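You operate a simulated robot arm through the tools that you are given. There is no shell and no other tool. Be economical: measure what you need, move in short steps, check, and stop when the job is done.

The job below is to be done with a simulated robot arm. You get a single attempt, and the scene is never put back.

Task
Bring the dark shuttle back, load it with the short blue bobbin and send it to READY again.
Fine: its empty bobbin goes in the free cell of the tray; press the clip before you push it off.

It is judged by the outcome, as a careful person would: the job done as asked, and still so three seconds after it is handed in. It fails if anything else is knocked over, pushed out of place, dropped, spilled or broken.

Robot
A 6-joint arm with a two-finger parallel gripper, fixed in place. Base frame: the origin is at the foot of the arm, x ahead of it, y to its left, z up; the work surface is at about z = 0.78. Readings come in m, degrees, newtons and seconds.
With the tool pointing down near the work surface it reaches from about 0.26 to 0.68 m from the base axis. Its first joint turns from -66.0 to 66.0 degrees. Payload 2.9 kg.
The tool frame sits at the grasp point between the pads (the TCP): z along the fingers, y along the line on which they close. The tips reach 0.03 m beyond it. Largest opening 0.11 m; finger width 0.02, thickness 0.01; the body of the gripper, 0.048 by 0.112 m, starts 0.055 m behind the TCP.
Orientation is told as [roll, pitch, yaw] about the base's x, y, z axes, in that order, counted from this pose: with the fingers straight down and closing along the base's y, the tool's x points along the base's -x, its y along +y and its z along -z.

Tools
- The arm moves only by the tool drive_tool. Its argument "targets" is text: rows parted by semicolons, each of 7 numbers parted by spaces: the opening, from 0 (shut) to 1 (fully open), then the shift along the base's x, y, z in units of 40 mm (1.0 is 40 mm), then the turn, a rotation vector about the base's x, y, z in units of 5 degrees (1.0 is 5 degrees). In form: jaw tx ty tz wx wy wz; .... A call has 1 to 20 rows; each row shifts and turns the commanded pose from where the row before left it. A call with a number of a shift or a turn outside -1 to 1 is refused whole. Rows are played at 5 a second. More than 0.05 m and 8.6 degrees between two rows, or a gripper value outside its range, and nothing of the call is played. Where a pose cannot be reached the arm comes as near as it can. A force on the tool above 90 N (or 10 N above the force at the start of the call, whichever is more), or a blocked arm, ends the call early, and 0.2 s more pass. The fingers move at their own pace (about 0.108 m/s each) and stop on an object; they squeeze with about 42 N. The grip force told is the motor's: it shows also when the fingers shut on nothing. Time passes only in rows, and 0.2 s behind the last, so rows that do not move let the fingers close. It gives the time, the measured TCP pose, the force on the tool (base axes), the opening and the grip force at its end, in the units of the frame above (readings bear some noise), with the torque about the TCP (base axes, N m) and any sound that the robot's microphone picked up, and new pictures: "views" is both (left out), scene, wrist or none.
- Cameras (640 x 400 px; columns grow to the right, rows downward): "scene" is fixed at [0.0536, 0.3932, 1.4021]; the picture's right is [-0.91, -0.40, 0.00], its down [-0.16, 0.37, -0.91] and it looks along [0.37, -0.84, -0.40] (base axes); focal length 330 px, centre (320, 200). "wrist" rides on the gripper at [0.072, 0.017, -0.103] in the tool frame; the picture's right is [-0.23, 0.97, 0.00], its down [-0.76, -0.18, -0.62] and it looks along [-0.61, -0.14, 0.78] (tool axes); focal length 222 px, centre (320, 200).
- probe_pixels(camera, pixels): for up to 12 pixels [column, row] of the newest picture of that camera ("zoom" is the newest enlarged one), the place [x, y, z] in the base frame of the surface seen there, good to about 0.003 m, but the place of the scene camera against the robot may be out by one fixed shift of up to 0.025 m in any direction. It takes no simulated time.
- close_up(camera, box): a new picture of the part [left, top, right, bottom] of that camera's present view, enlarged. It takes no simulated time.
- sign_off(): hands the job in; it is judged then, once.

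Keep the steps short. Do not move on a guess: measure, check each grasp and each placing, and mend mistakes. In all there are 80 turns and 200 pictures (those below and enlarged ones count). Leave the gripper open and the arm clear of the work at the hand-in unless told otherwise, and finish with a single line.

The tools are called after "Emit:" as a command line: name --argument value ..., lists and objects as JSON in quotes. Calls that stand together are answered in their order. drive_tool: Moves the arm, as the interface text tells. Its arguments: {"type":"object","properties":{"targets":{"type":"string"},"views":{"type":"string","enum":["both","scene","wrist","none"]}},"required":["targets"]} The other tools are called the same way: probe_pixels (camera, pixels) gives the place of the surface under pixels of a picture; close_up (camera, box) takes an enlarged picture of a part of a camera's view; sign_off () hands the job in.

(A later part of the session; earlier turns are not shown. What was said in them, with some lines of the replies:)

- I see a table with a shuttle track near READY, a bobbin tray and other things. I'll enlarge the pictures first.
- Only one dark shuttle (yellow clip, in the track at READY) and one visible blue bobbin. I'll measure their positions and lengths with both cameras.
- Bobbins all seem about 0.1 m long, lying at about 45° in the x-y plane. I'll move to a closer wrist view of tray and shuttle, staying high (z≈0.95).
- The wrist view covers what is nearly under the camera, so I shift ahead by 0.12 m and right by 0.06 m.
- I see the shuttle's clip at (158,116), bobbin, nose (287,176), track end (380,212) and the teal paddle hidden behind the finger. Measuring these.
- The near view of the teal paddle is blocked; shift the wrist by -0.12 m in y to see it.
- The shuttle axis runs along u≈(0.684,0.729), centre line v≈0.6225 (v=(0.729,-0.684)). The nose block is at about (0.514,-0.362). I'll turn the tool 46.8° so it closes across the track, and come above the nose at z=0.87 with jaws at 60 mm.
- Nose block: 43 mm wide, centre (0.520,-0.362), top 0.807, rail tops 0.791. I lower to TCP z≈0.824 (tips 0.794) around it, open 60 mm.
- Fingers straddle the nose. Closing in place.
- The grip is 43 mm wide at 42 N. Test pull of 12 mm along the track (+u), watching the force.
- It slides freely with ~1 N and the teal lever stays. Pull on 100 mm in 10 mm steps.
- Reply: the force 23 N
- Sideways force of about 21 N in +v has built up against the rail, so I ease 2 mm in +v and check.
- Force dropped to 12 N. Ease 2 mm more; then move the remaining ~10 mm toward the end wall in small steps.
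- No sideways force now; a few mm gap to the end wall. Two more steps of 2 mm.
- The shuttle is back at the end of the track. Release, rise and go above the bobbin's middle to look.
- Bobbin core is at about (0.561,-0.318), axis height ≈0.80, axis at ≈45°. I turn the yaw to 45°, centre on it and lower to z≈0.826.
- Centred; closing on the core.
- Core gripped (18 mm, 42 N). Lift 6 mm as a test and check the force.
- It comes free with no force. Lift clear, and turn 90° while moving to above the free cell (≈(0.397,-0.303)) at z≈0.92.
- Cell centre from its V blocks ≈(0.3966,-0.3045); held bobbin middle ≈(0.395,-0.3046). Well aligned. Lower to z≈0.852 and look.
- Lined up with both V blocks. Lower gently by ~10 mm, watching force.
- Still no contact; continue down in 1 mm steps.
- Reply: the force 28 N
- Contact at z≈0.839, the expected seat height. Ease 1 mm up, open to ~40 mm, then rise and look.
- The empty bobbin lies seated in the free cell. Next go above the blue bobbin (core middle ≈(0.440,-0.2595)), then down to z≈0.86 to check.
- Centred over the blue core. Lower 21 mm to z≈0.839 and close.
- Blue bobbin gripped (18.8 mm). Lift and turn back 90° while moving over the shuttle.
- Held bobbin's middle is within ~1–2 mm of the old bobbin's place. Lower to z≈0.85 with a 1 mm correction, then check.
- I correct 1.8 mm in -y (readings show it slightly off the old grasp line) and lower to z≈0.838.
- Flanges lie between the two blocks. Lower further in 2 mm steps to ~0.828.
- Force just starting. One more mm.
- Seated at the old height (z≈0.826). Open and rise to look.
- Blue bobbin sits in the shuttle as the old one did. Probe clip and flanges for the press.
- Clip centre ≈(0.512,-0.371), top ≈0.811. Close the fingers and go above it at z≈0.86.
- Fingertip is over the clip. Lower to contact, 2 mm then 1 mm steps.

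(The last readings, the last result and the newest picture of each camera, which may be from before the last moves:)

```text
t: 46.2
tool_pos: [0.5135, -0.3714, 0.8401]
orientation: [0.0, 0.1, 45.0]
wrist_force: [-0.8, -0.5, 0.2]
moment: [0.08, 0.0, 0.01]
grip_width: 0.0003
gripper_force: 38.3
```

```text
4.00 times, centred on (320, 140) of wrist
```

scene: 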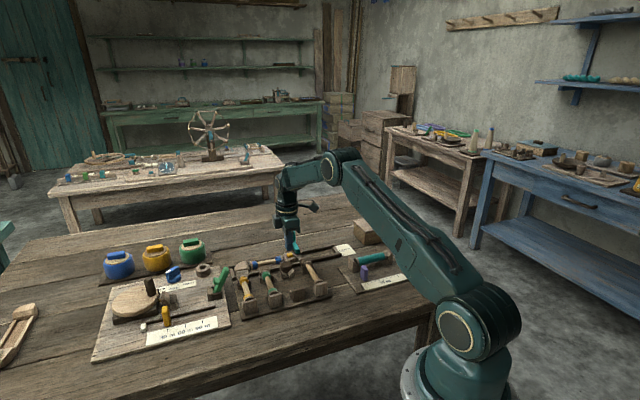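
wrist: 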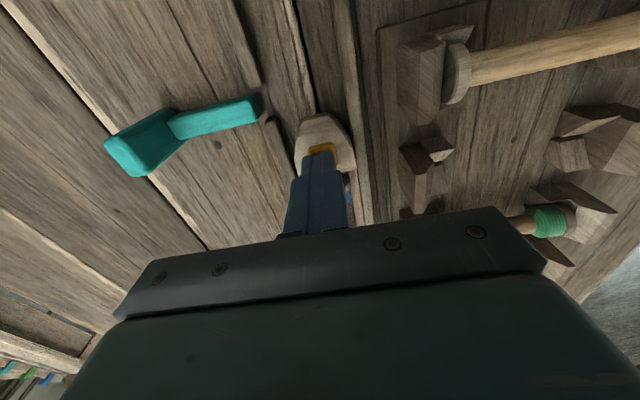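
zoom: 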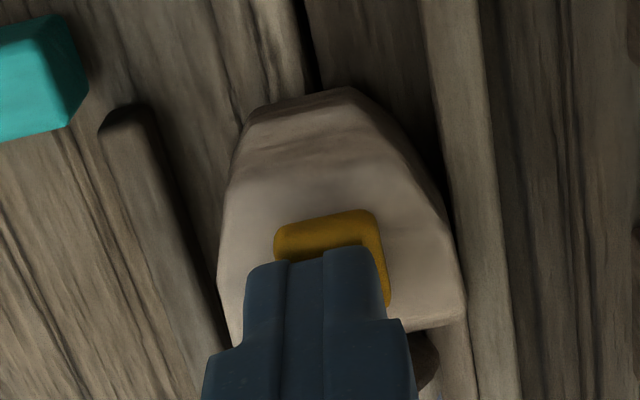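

The tip is at the clip, a bit toward the bobbin side. Shift 3 mm toward its centre, then press in 1 mm steps.

Emit:
drive_tool --targets "0 -.07 -.035 .03 0 0 0;0 0 0 -.03 0 0 0;0 0 0 -.025 0 0 0;0 0 0 -.025 0 0 0;0 0 0 -.025 0 0 0;0 0 0 0 0 0 0" --views "wrist"

Emit:
close_up --camera "scene" --box '[250, 225, 340, 285]'

Emit:
close_up --camera "wrist" --box '[270, 90, 370, 190]'

```text
t: 47.6
tool_pos: [0.5105, -0.3731, 0.8361]
orientation: [0.0, -0.1, 45.0]
wrist_force: [2.1, 0.5, 2.8]
moment: [0.02, -0.03, -0.01]
grip_width: 0.0001
gripper_force: 38.1
```

wrist: 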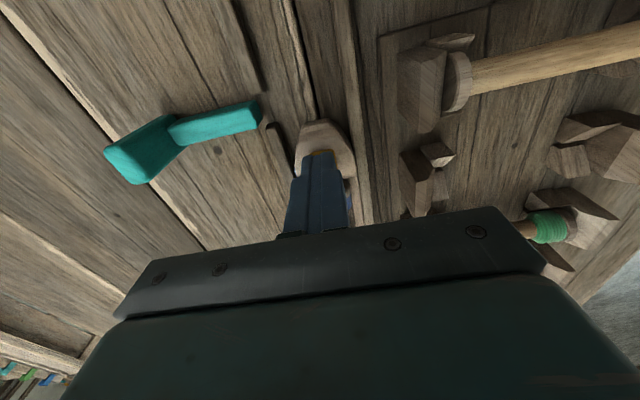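

```text
6.67 times, centred on (295, 255) of scene
```

zoom: 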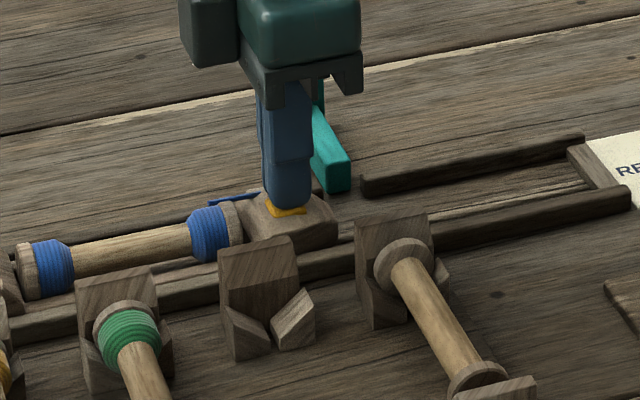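

```text
4.00 times, centred on (320, 140) of wrist
```

zoom: 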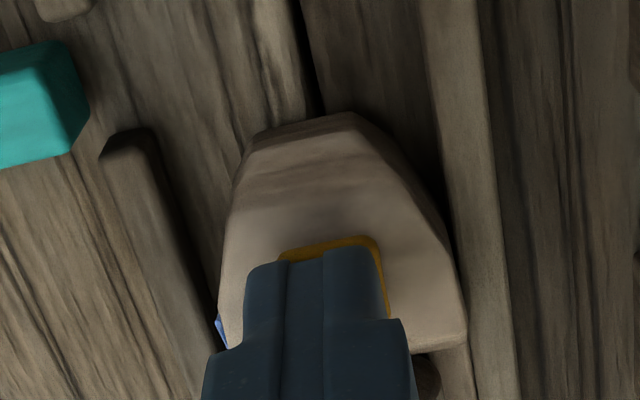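

The clip has begun to move and a blue thread end has shown by the shuttle. Press a little further until it bottoms.

Emit:
drive_tool --targets "0 0 0 -.025 0 0 0;0 0 0 -.025 0 0 0;0 0 0 0 0 0 0;0 0 0 0 0 0 0" --views "none"

```text
t: 48.6
tool_pos: [0.5104, -0.3724, 0.8351]
orientation: [0.0, 0.0, 45.0]
wrist_force: [1.1, -3.1, 8.5]
moment: [-0.02, -0.03, -0.06]
grip_width: 0.0
gripper_force: 37.4
```

Emit:
drive_tool --targets "0 0 0 -.025 0 0 0;0 0 0 -.025 0 0 0;0 0 0 0 0 0 0" --views "none"

```text
t: 49.4
tool_pos: [0.5111, -0.3725, 0.8349]
orientation: [0.0, -0.1, 45.0]
wrist_force: [-6.7, 2.6, 26.1]
moment: [0.16, 0.1, 0.01]
grip_width: 0.0
gripper_force: 37.2
```

Bottomed out (26 N, no more travel). Rise and inspect the clip.

Emit:
drive_tool --targets "0 0 0 .2 0 0 0;0 0 0 1 0 0 0;0 .3 .3 .6 0 0 0;0 .5 .5 0 0 0 0;0 0 0 0 0 0 0" --views "both"

Emit:
close_up --camera "scene" --box '[220, 225, 330, 290]'

Emit:
close_up --camera "wrist" --box '[230, 0, 430, 200]'

```text
t: 50.6
tool_pos: [0.5424, -0.3384, 0.906]
orientation: [0.0, 0.0, 44.9]
wrist_force: [-0.6, -0.3, 0.3]
moment: [0.01, 0.03, 0.0]
grip_width: 0.0
gripper_force: 37.3
```

scene: 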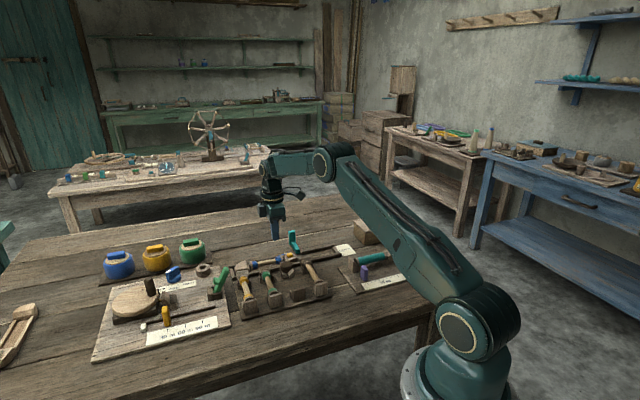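
wrist: 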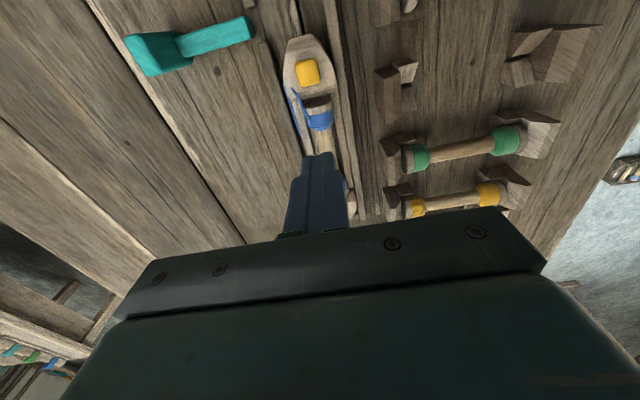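

```text
5.82 times, centred on (275, 258) of scene
```

zoom: 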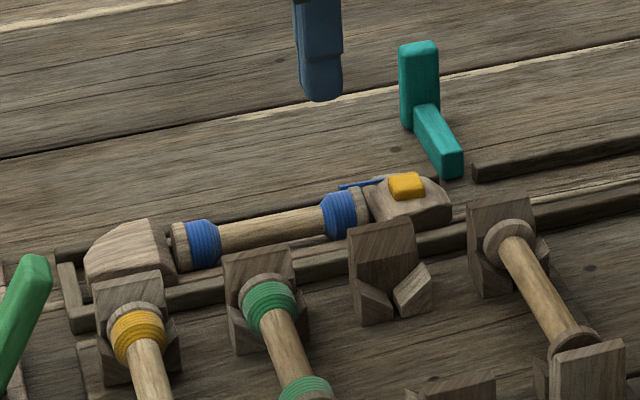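

```text
2.00 times, centred on (330, 100) of wrist
```

zoom: 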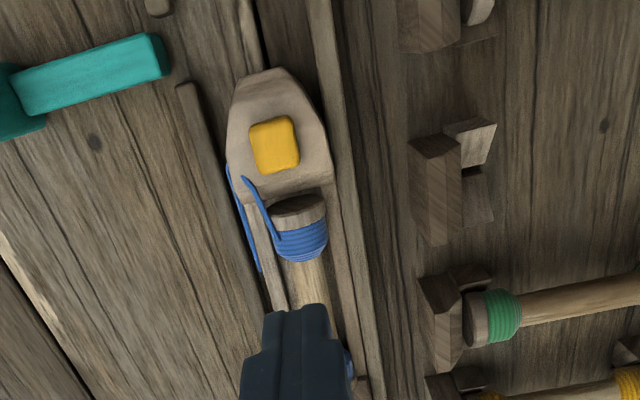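

The clip is down and the thread end is drawn out. Now go over the nose, open, at z≈0.87, to grip it and send the shuttle to READY.

Emit:
drive_tool --targets "0.2 .456 .447 0 0 0 0;0.4 .456 .447 0 0 0 0;0.6 .456 .447 0 0 0 0;0.6 .456 .447 0 0 0 0;0.6 0 0 -.6 0 0 0;0.6 0 0 -.3 0 0 0;0.6 0 0 0 0 0 0" --views "wrist"

Emit:
close_up --camera "wrist" --box '[220, 60, 420, 230]'

```text
t: 52.2
tool_pos: [0.6171, -0.2683, 0.868]
orientation: [0.0, 0.0, 44.9]
wrist_force: [-0.5, 0.6, -1.0]
moment: [-0.01, -0.02, 0.02]
grip_width: 0.0663
gripper_force: 0.0
```

wrist: 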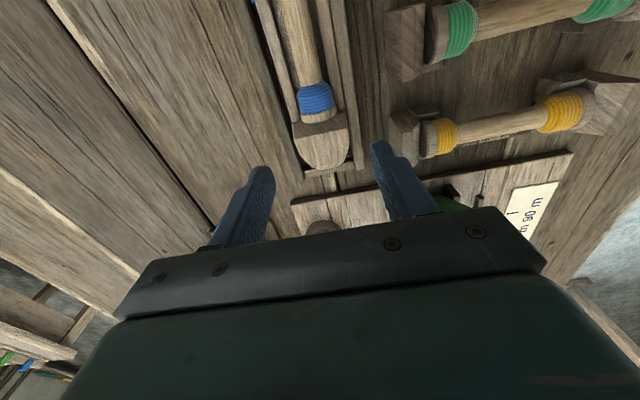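

```text
2.35 times, centred on (320, 145) of wrist
```

zoom: 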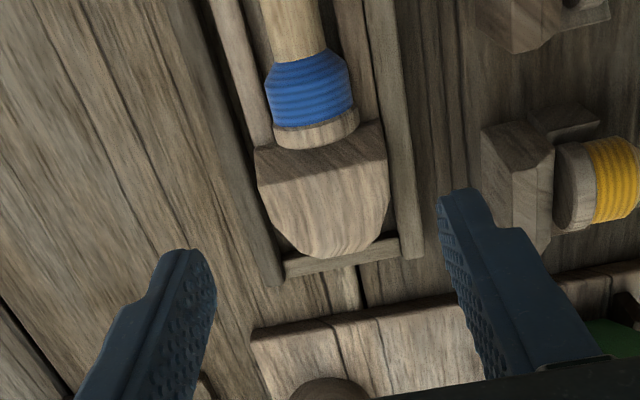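

Emit:
probe_pixels --camera "zoom" --pixels '[[262, 190], [384, 170], [325, 195], [325, 240], [400, 180], [255, 200], [490, 160], [340, 262]]'

```text
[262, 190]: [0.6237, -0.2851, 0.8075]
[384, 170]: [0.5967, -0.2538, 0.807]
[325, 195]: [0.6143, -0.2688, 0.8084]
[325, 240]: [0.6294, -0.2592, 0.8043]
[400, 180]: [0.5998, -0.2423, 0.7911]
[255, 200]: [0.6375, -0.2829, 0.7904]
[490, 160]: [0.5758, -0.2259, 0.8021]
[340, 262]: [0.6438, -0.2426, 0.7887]
```

Nose centre is ~2 mm to the -v side of the TCP; correct, lower to 0.826 and close.

Emit:
drive_tool --targets "0.52 -.04 .04 -.35 0 0 0;0.52 0 0 -.35 0 0 0;0.52 0 0 -.33 0 0 0;0.52 0 0 0 0 0 0;0.3 0 0 0 0 0 0;0.2 0 0 0 0 0 0;0.2 0 0 0 0 0 0" --views "wrist"

Emit:
close_up --camera "wrist" --box '[220, 80, 420, 230]'

```text
t: 53.8
tool_pos: [0.616, -0.2649, 0.8286]
orientation: [0.0, 0.1, 44.9]
wrist_force: [0.7, 0.3, -0.2]
moment: [-0.04, 0.06, 0.04]
grip_width: 0.0431
gripper_force: 42.0
```

wrist: 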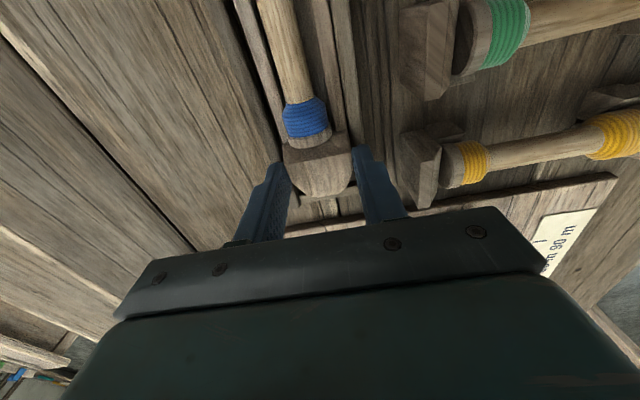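

```text
2.67 times, centred on (320, 155) of wrist
```

zoom: 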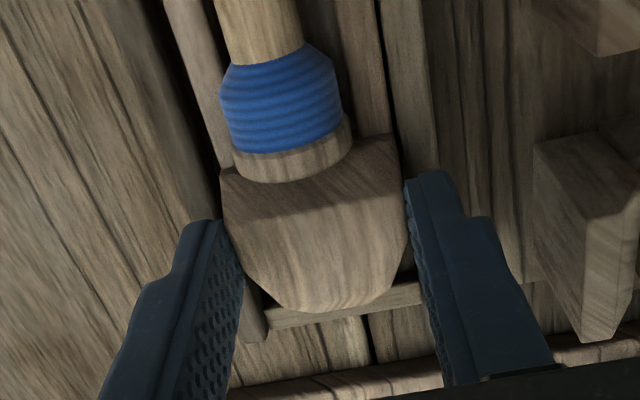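

Gripped at 43 mm. Send it toward READY: first 60 mm, then check the force.

Emit:
drive_tool --targets "0.2 -.175 -.1785 0 0 0 0;0.2 -.175 -.1785 0 0 0 0;0.2 -.175 -.1785 0 0 0 0;0.2 -.175 -.1785 0 0 0 0;0.2 -.175 -.1785 0 0 0 0;0.2 -.175 -.1785 0 0 0 0;0.2 0 0 0 0 0 0" --views "both"

Emit:
close_up --camera "scene" --box '[230, 220, 370, 300]'

```text
t: 55.4
tool_pos: [0.5723, -0.3098, 0.8273]
orientation: [-0.1, 0.0, 45.0]
wrist_force: [3.7, 4.2, 13.7]
moment: [0.21, 0.12, -0.15]
grip_width: 0.0432
gripper_force: 41.9
```

scene: 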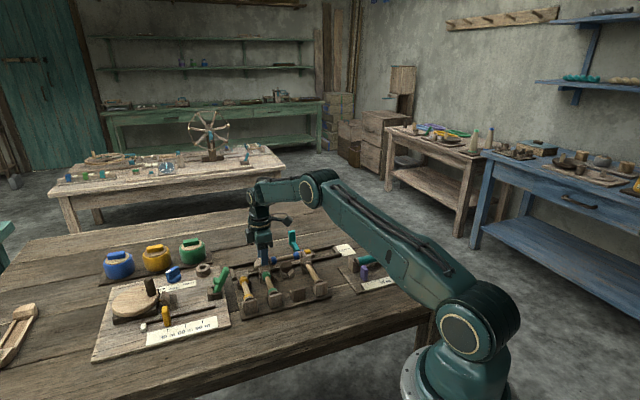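
wrist: 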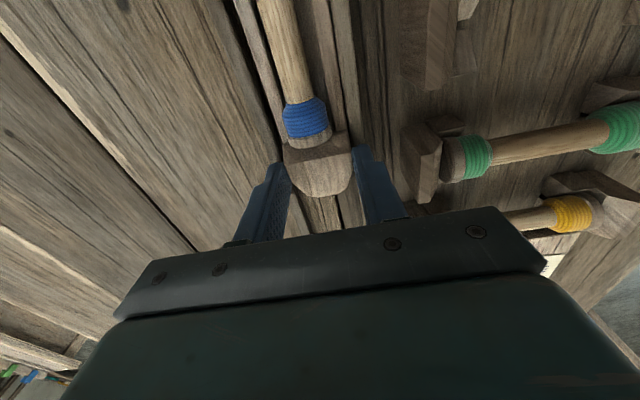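

```text
4.57 times, centred on (300, 260) of scene
```

zoom: 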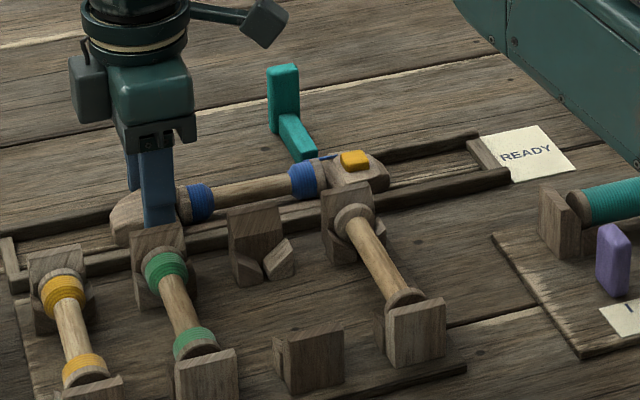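

Running well; 14 N downward load, so I ease up 0.6 mm and go another 55 mm.

Emit:
drive_tool --targets "0.2 0 0 .015 0 0 0;0.2 -.175 -.1785 0 0 0 0;0.2 -.175 -.1785 0 0 0 0;0.2 -.175 -.1785 0 0 0 0;0.2 -.175 -.1785 0 0 0 0;0.2 -.175 -.1785 0 0 0 0;0.2 -.09 -.09 0 0 0 0;0.2 0 0 0 0 0 0" --views "wrist"

Emit:
close_up --camera "scene" --box '[250, 220, 370, 290]'

```text
t: 57.2
tool_pos: [0.532, -0.3476, 0.8277]
orientation: [-0.1, 0.0, 45.0]
wrist_force: [5.1, -0.5, 2.2]
moment: [-0.04, -0.23, 0.39]
grip_width: 0.0429
gripper_force: 41.9
```

wrist: 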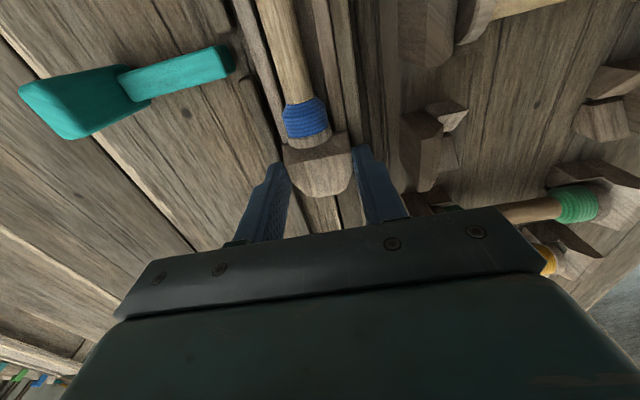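

```text
5.33 times, centred on (310, 255) of scene
```

zoom: 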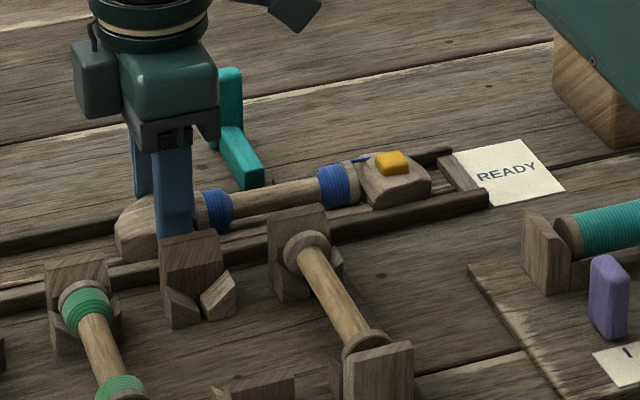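

About 15–18 mm left. Move 12 mm, then 2 mm steps watching for the end wall.

Emit:
drive_tool --targets "0.2 -.105 -.107 0 0 0 0;0.2 -.105 -.107 0 0 0 0;0.2 -.035 -.036 0 0 0 0;0.2 -.035 -.036 0 0 0 0;0.2 0 0 0 0 0 0" --views "wrist"

Emit:
close_up --camera "scene" --box '[270, 225, 350, 275]'

```text
t: 58.4
tool_pos: [0.521, -0.3606, 0.8282]
orientation: [0.1, 0.0, 45.0]
wrist_force: [2.0, -0.4, 0.1]
moment: [0.01, -0.08, 0.18]
grip_width: 0.043
gripper_force: 41.8
```

wrist: 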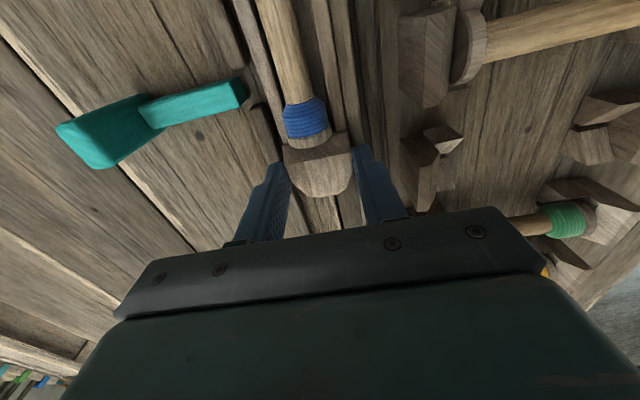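

```text
8.00 times, centred on (310, 250) of scene
```

zoom: 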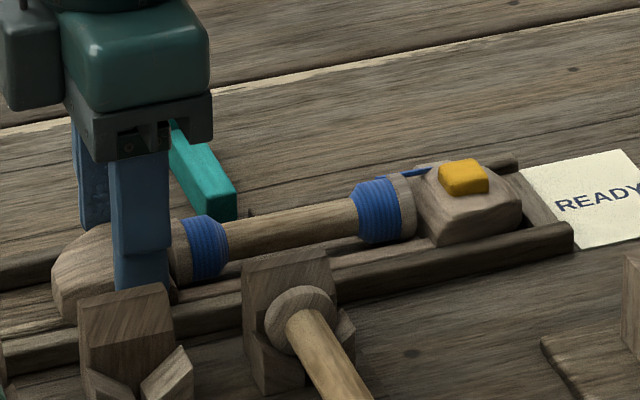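

It matches the starting READY picture (clip at (463,176) versus (462,173)). One more 2 mm push to be sure it is against the stop.

Emit:
drive_tool --targets "0.2 -.018 -.018 0 0 0 0;0.2 -.018 -.018 0 0 0 0;0.2 0 0 0 0 0 0" --views "none"

Emit:
close_up --camera "scene" --box '[270, 225, 350, 275]'

```text
t: 59.2
tool_pos: [0.5202, -0.3605, 0.8284]
orientation: [0.2, 0.0, 45.0]
wrist_force: [-0.1, 0.3, 0.4]
moment: [0.03, 0.04, -0.08]
grip_width: 0.0431
gripper_force: 42.3
```

```text
8.00 times, centred on (310, 250) of scene
```

zoom: 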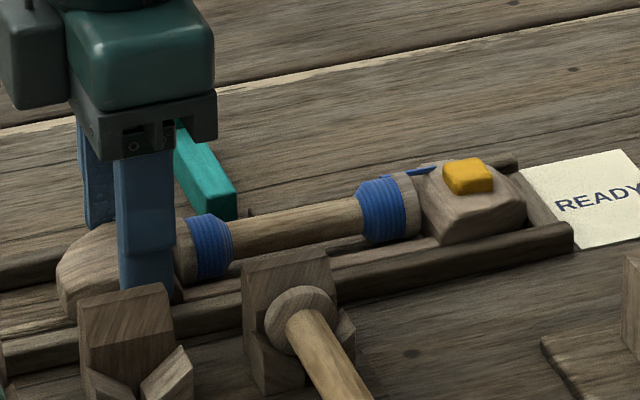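

Emit:
drive_tool --targets "0.2 -.018 -.018 0 0 0 0;0.2 -.018 -.018 0 0 0 0;0.2 0 0 0 0 0 0" --views "none"

Emit:
close_up --camera "scene" --box '[270, 225, 350, 275]'

```text
t: 60.0
tool_pos: [0.5191, -0.3623, 0.8293]
orientation: [-0.1, -0.1, 45.2]
wrist_force: [5.9, 10.0, 1.0]
moment: [0.35, -0.12, -0.33]
grip_width: 0.0431
gripper_force: 42.0
```

```text
8.00 times, centred on (310, 250) of scene
```

zoom: 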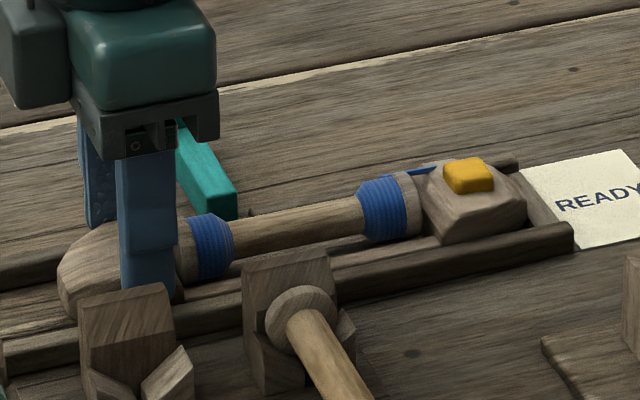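

Contact with the READY stop (≈11 N along the track). Release gently, rise, and withdraw.

Emit:
drive_tool --targets "0.2 .015 .015 0 0 0 0;0.35 0 0 0 0 0 0;0.52 0 0 0 0 0 0;0.52 0 0 .4 0 0 0;0.52 0 0 1 0 0 0;0.52 0 0 1 0 0 0;0.8 0 0 1 0 0 0;1 -.5 .3 1 0 0 0;1 -.7 .5 0.5 0 0 0;1 0 0 0 0 0 0" --views "both"

Emit:
close_up --camera "scene" --box '[220, 220, 350, 310]'

Emit:
close_up --camera "wrist" --box '[160, 0, 480, 200]'

```text
t: 62.2
tool_pos: [0.47, -0.3289, 1.0218]
orientation: [0.1, -0.1, 45.0]
wrist_force: [0.2, 0.7, -0.4]
moment: [0.0, 0.0, 0.02]
grip_width: 0.1099
gripper_force: 0.0
```

scene: 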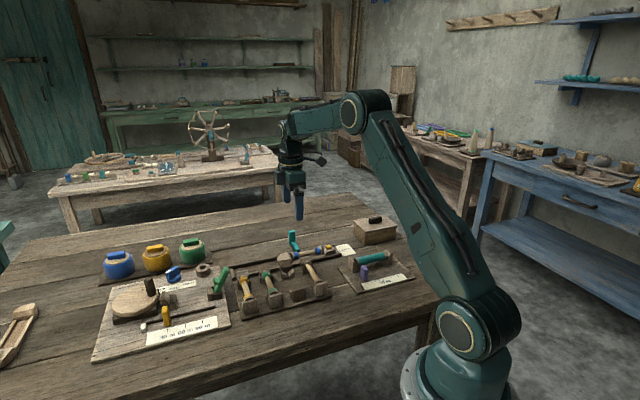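
wrist: 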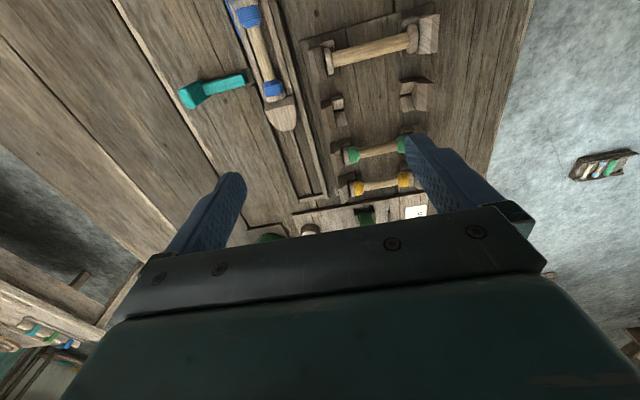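

```text
4.44 times, centred on (285, 265) of scene
```

zoom: 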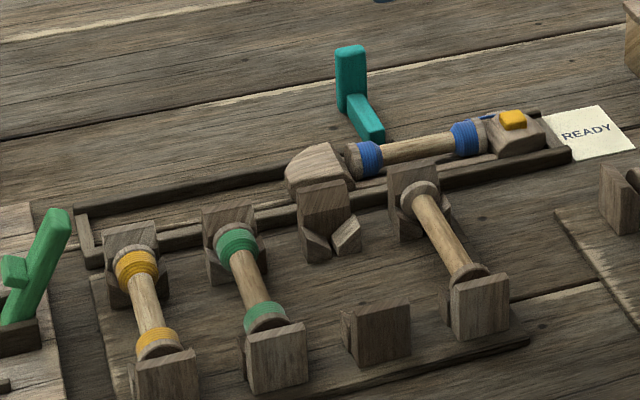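

```text
2.00 times, centred on (320, 100) of wrist
```

zoom: 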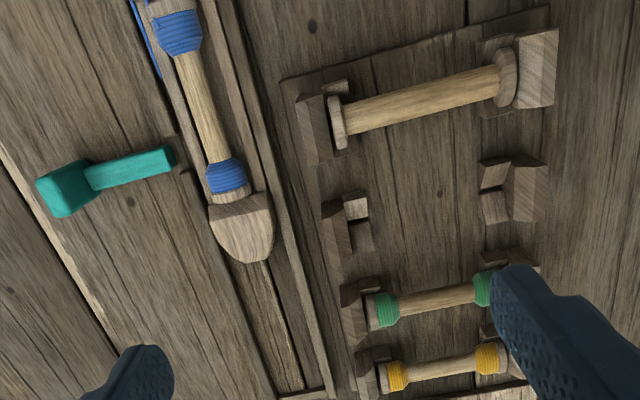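

The shuttle stands at READY with the blue bobbin and its clip pressed. The empty bobbin is in the tray, nothing else has moved, and the gripper is open and clear. Handing in.

Emit:
sign_off

```text
The job is handed in.
```

The dark shuttle is back at READY with the blue bobbin loaded and its clip pressed, and its empty bobbin is in the tray's free cell; I took "short" to mean the tray's blue bobbin, the only one in sight.
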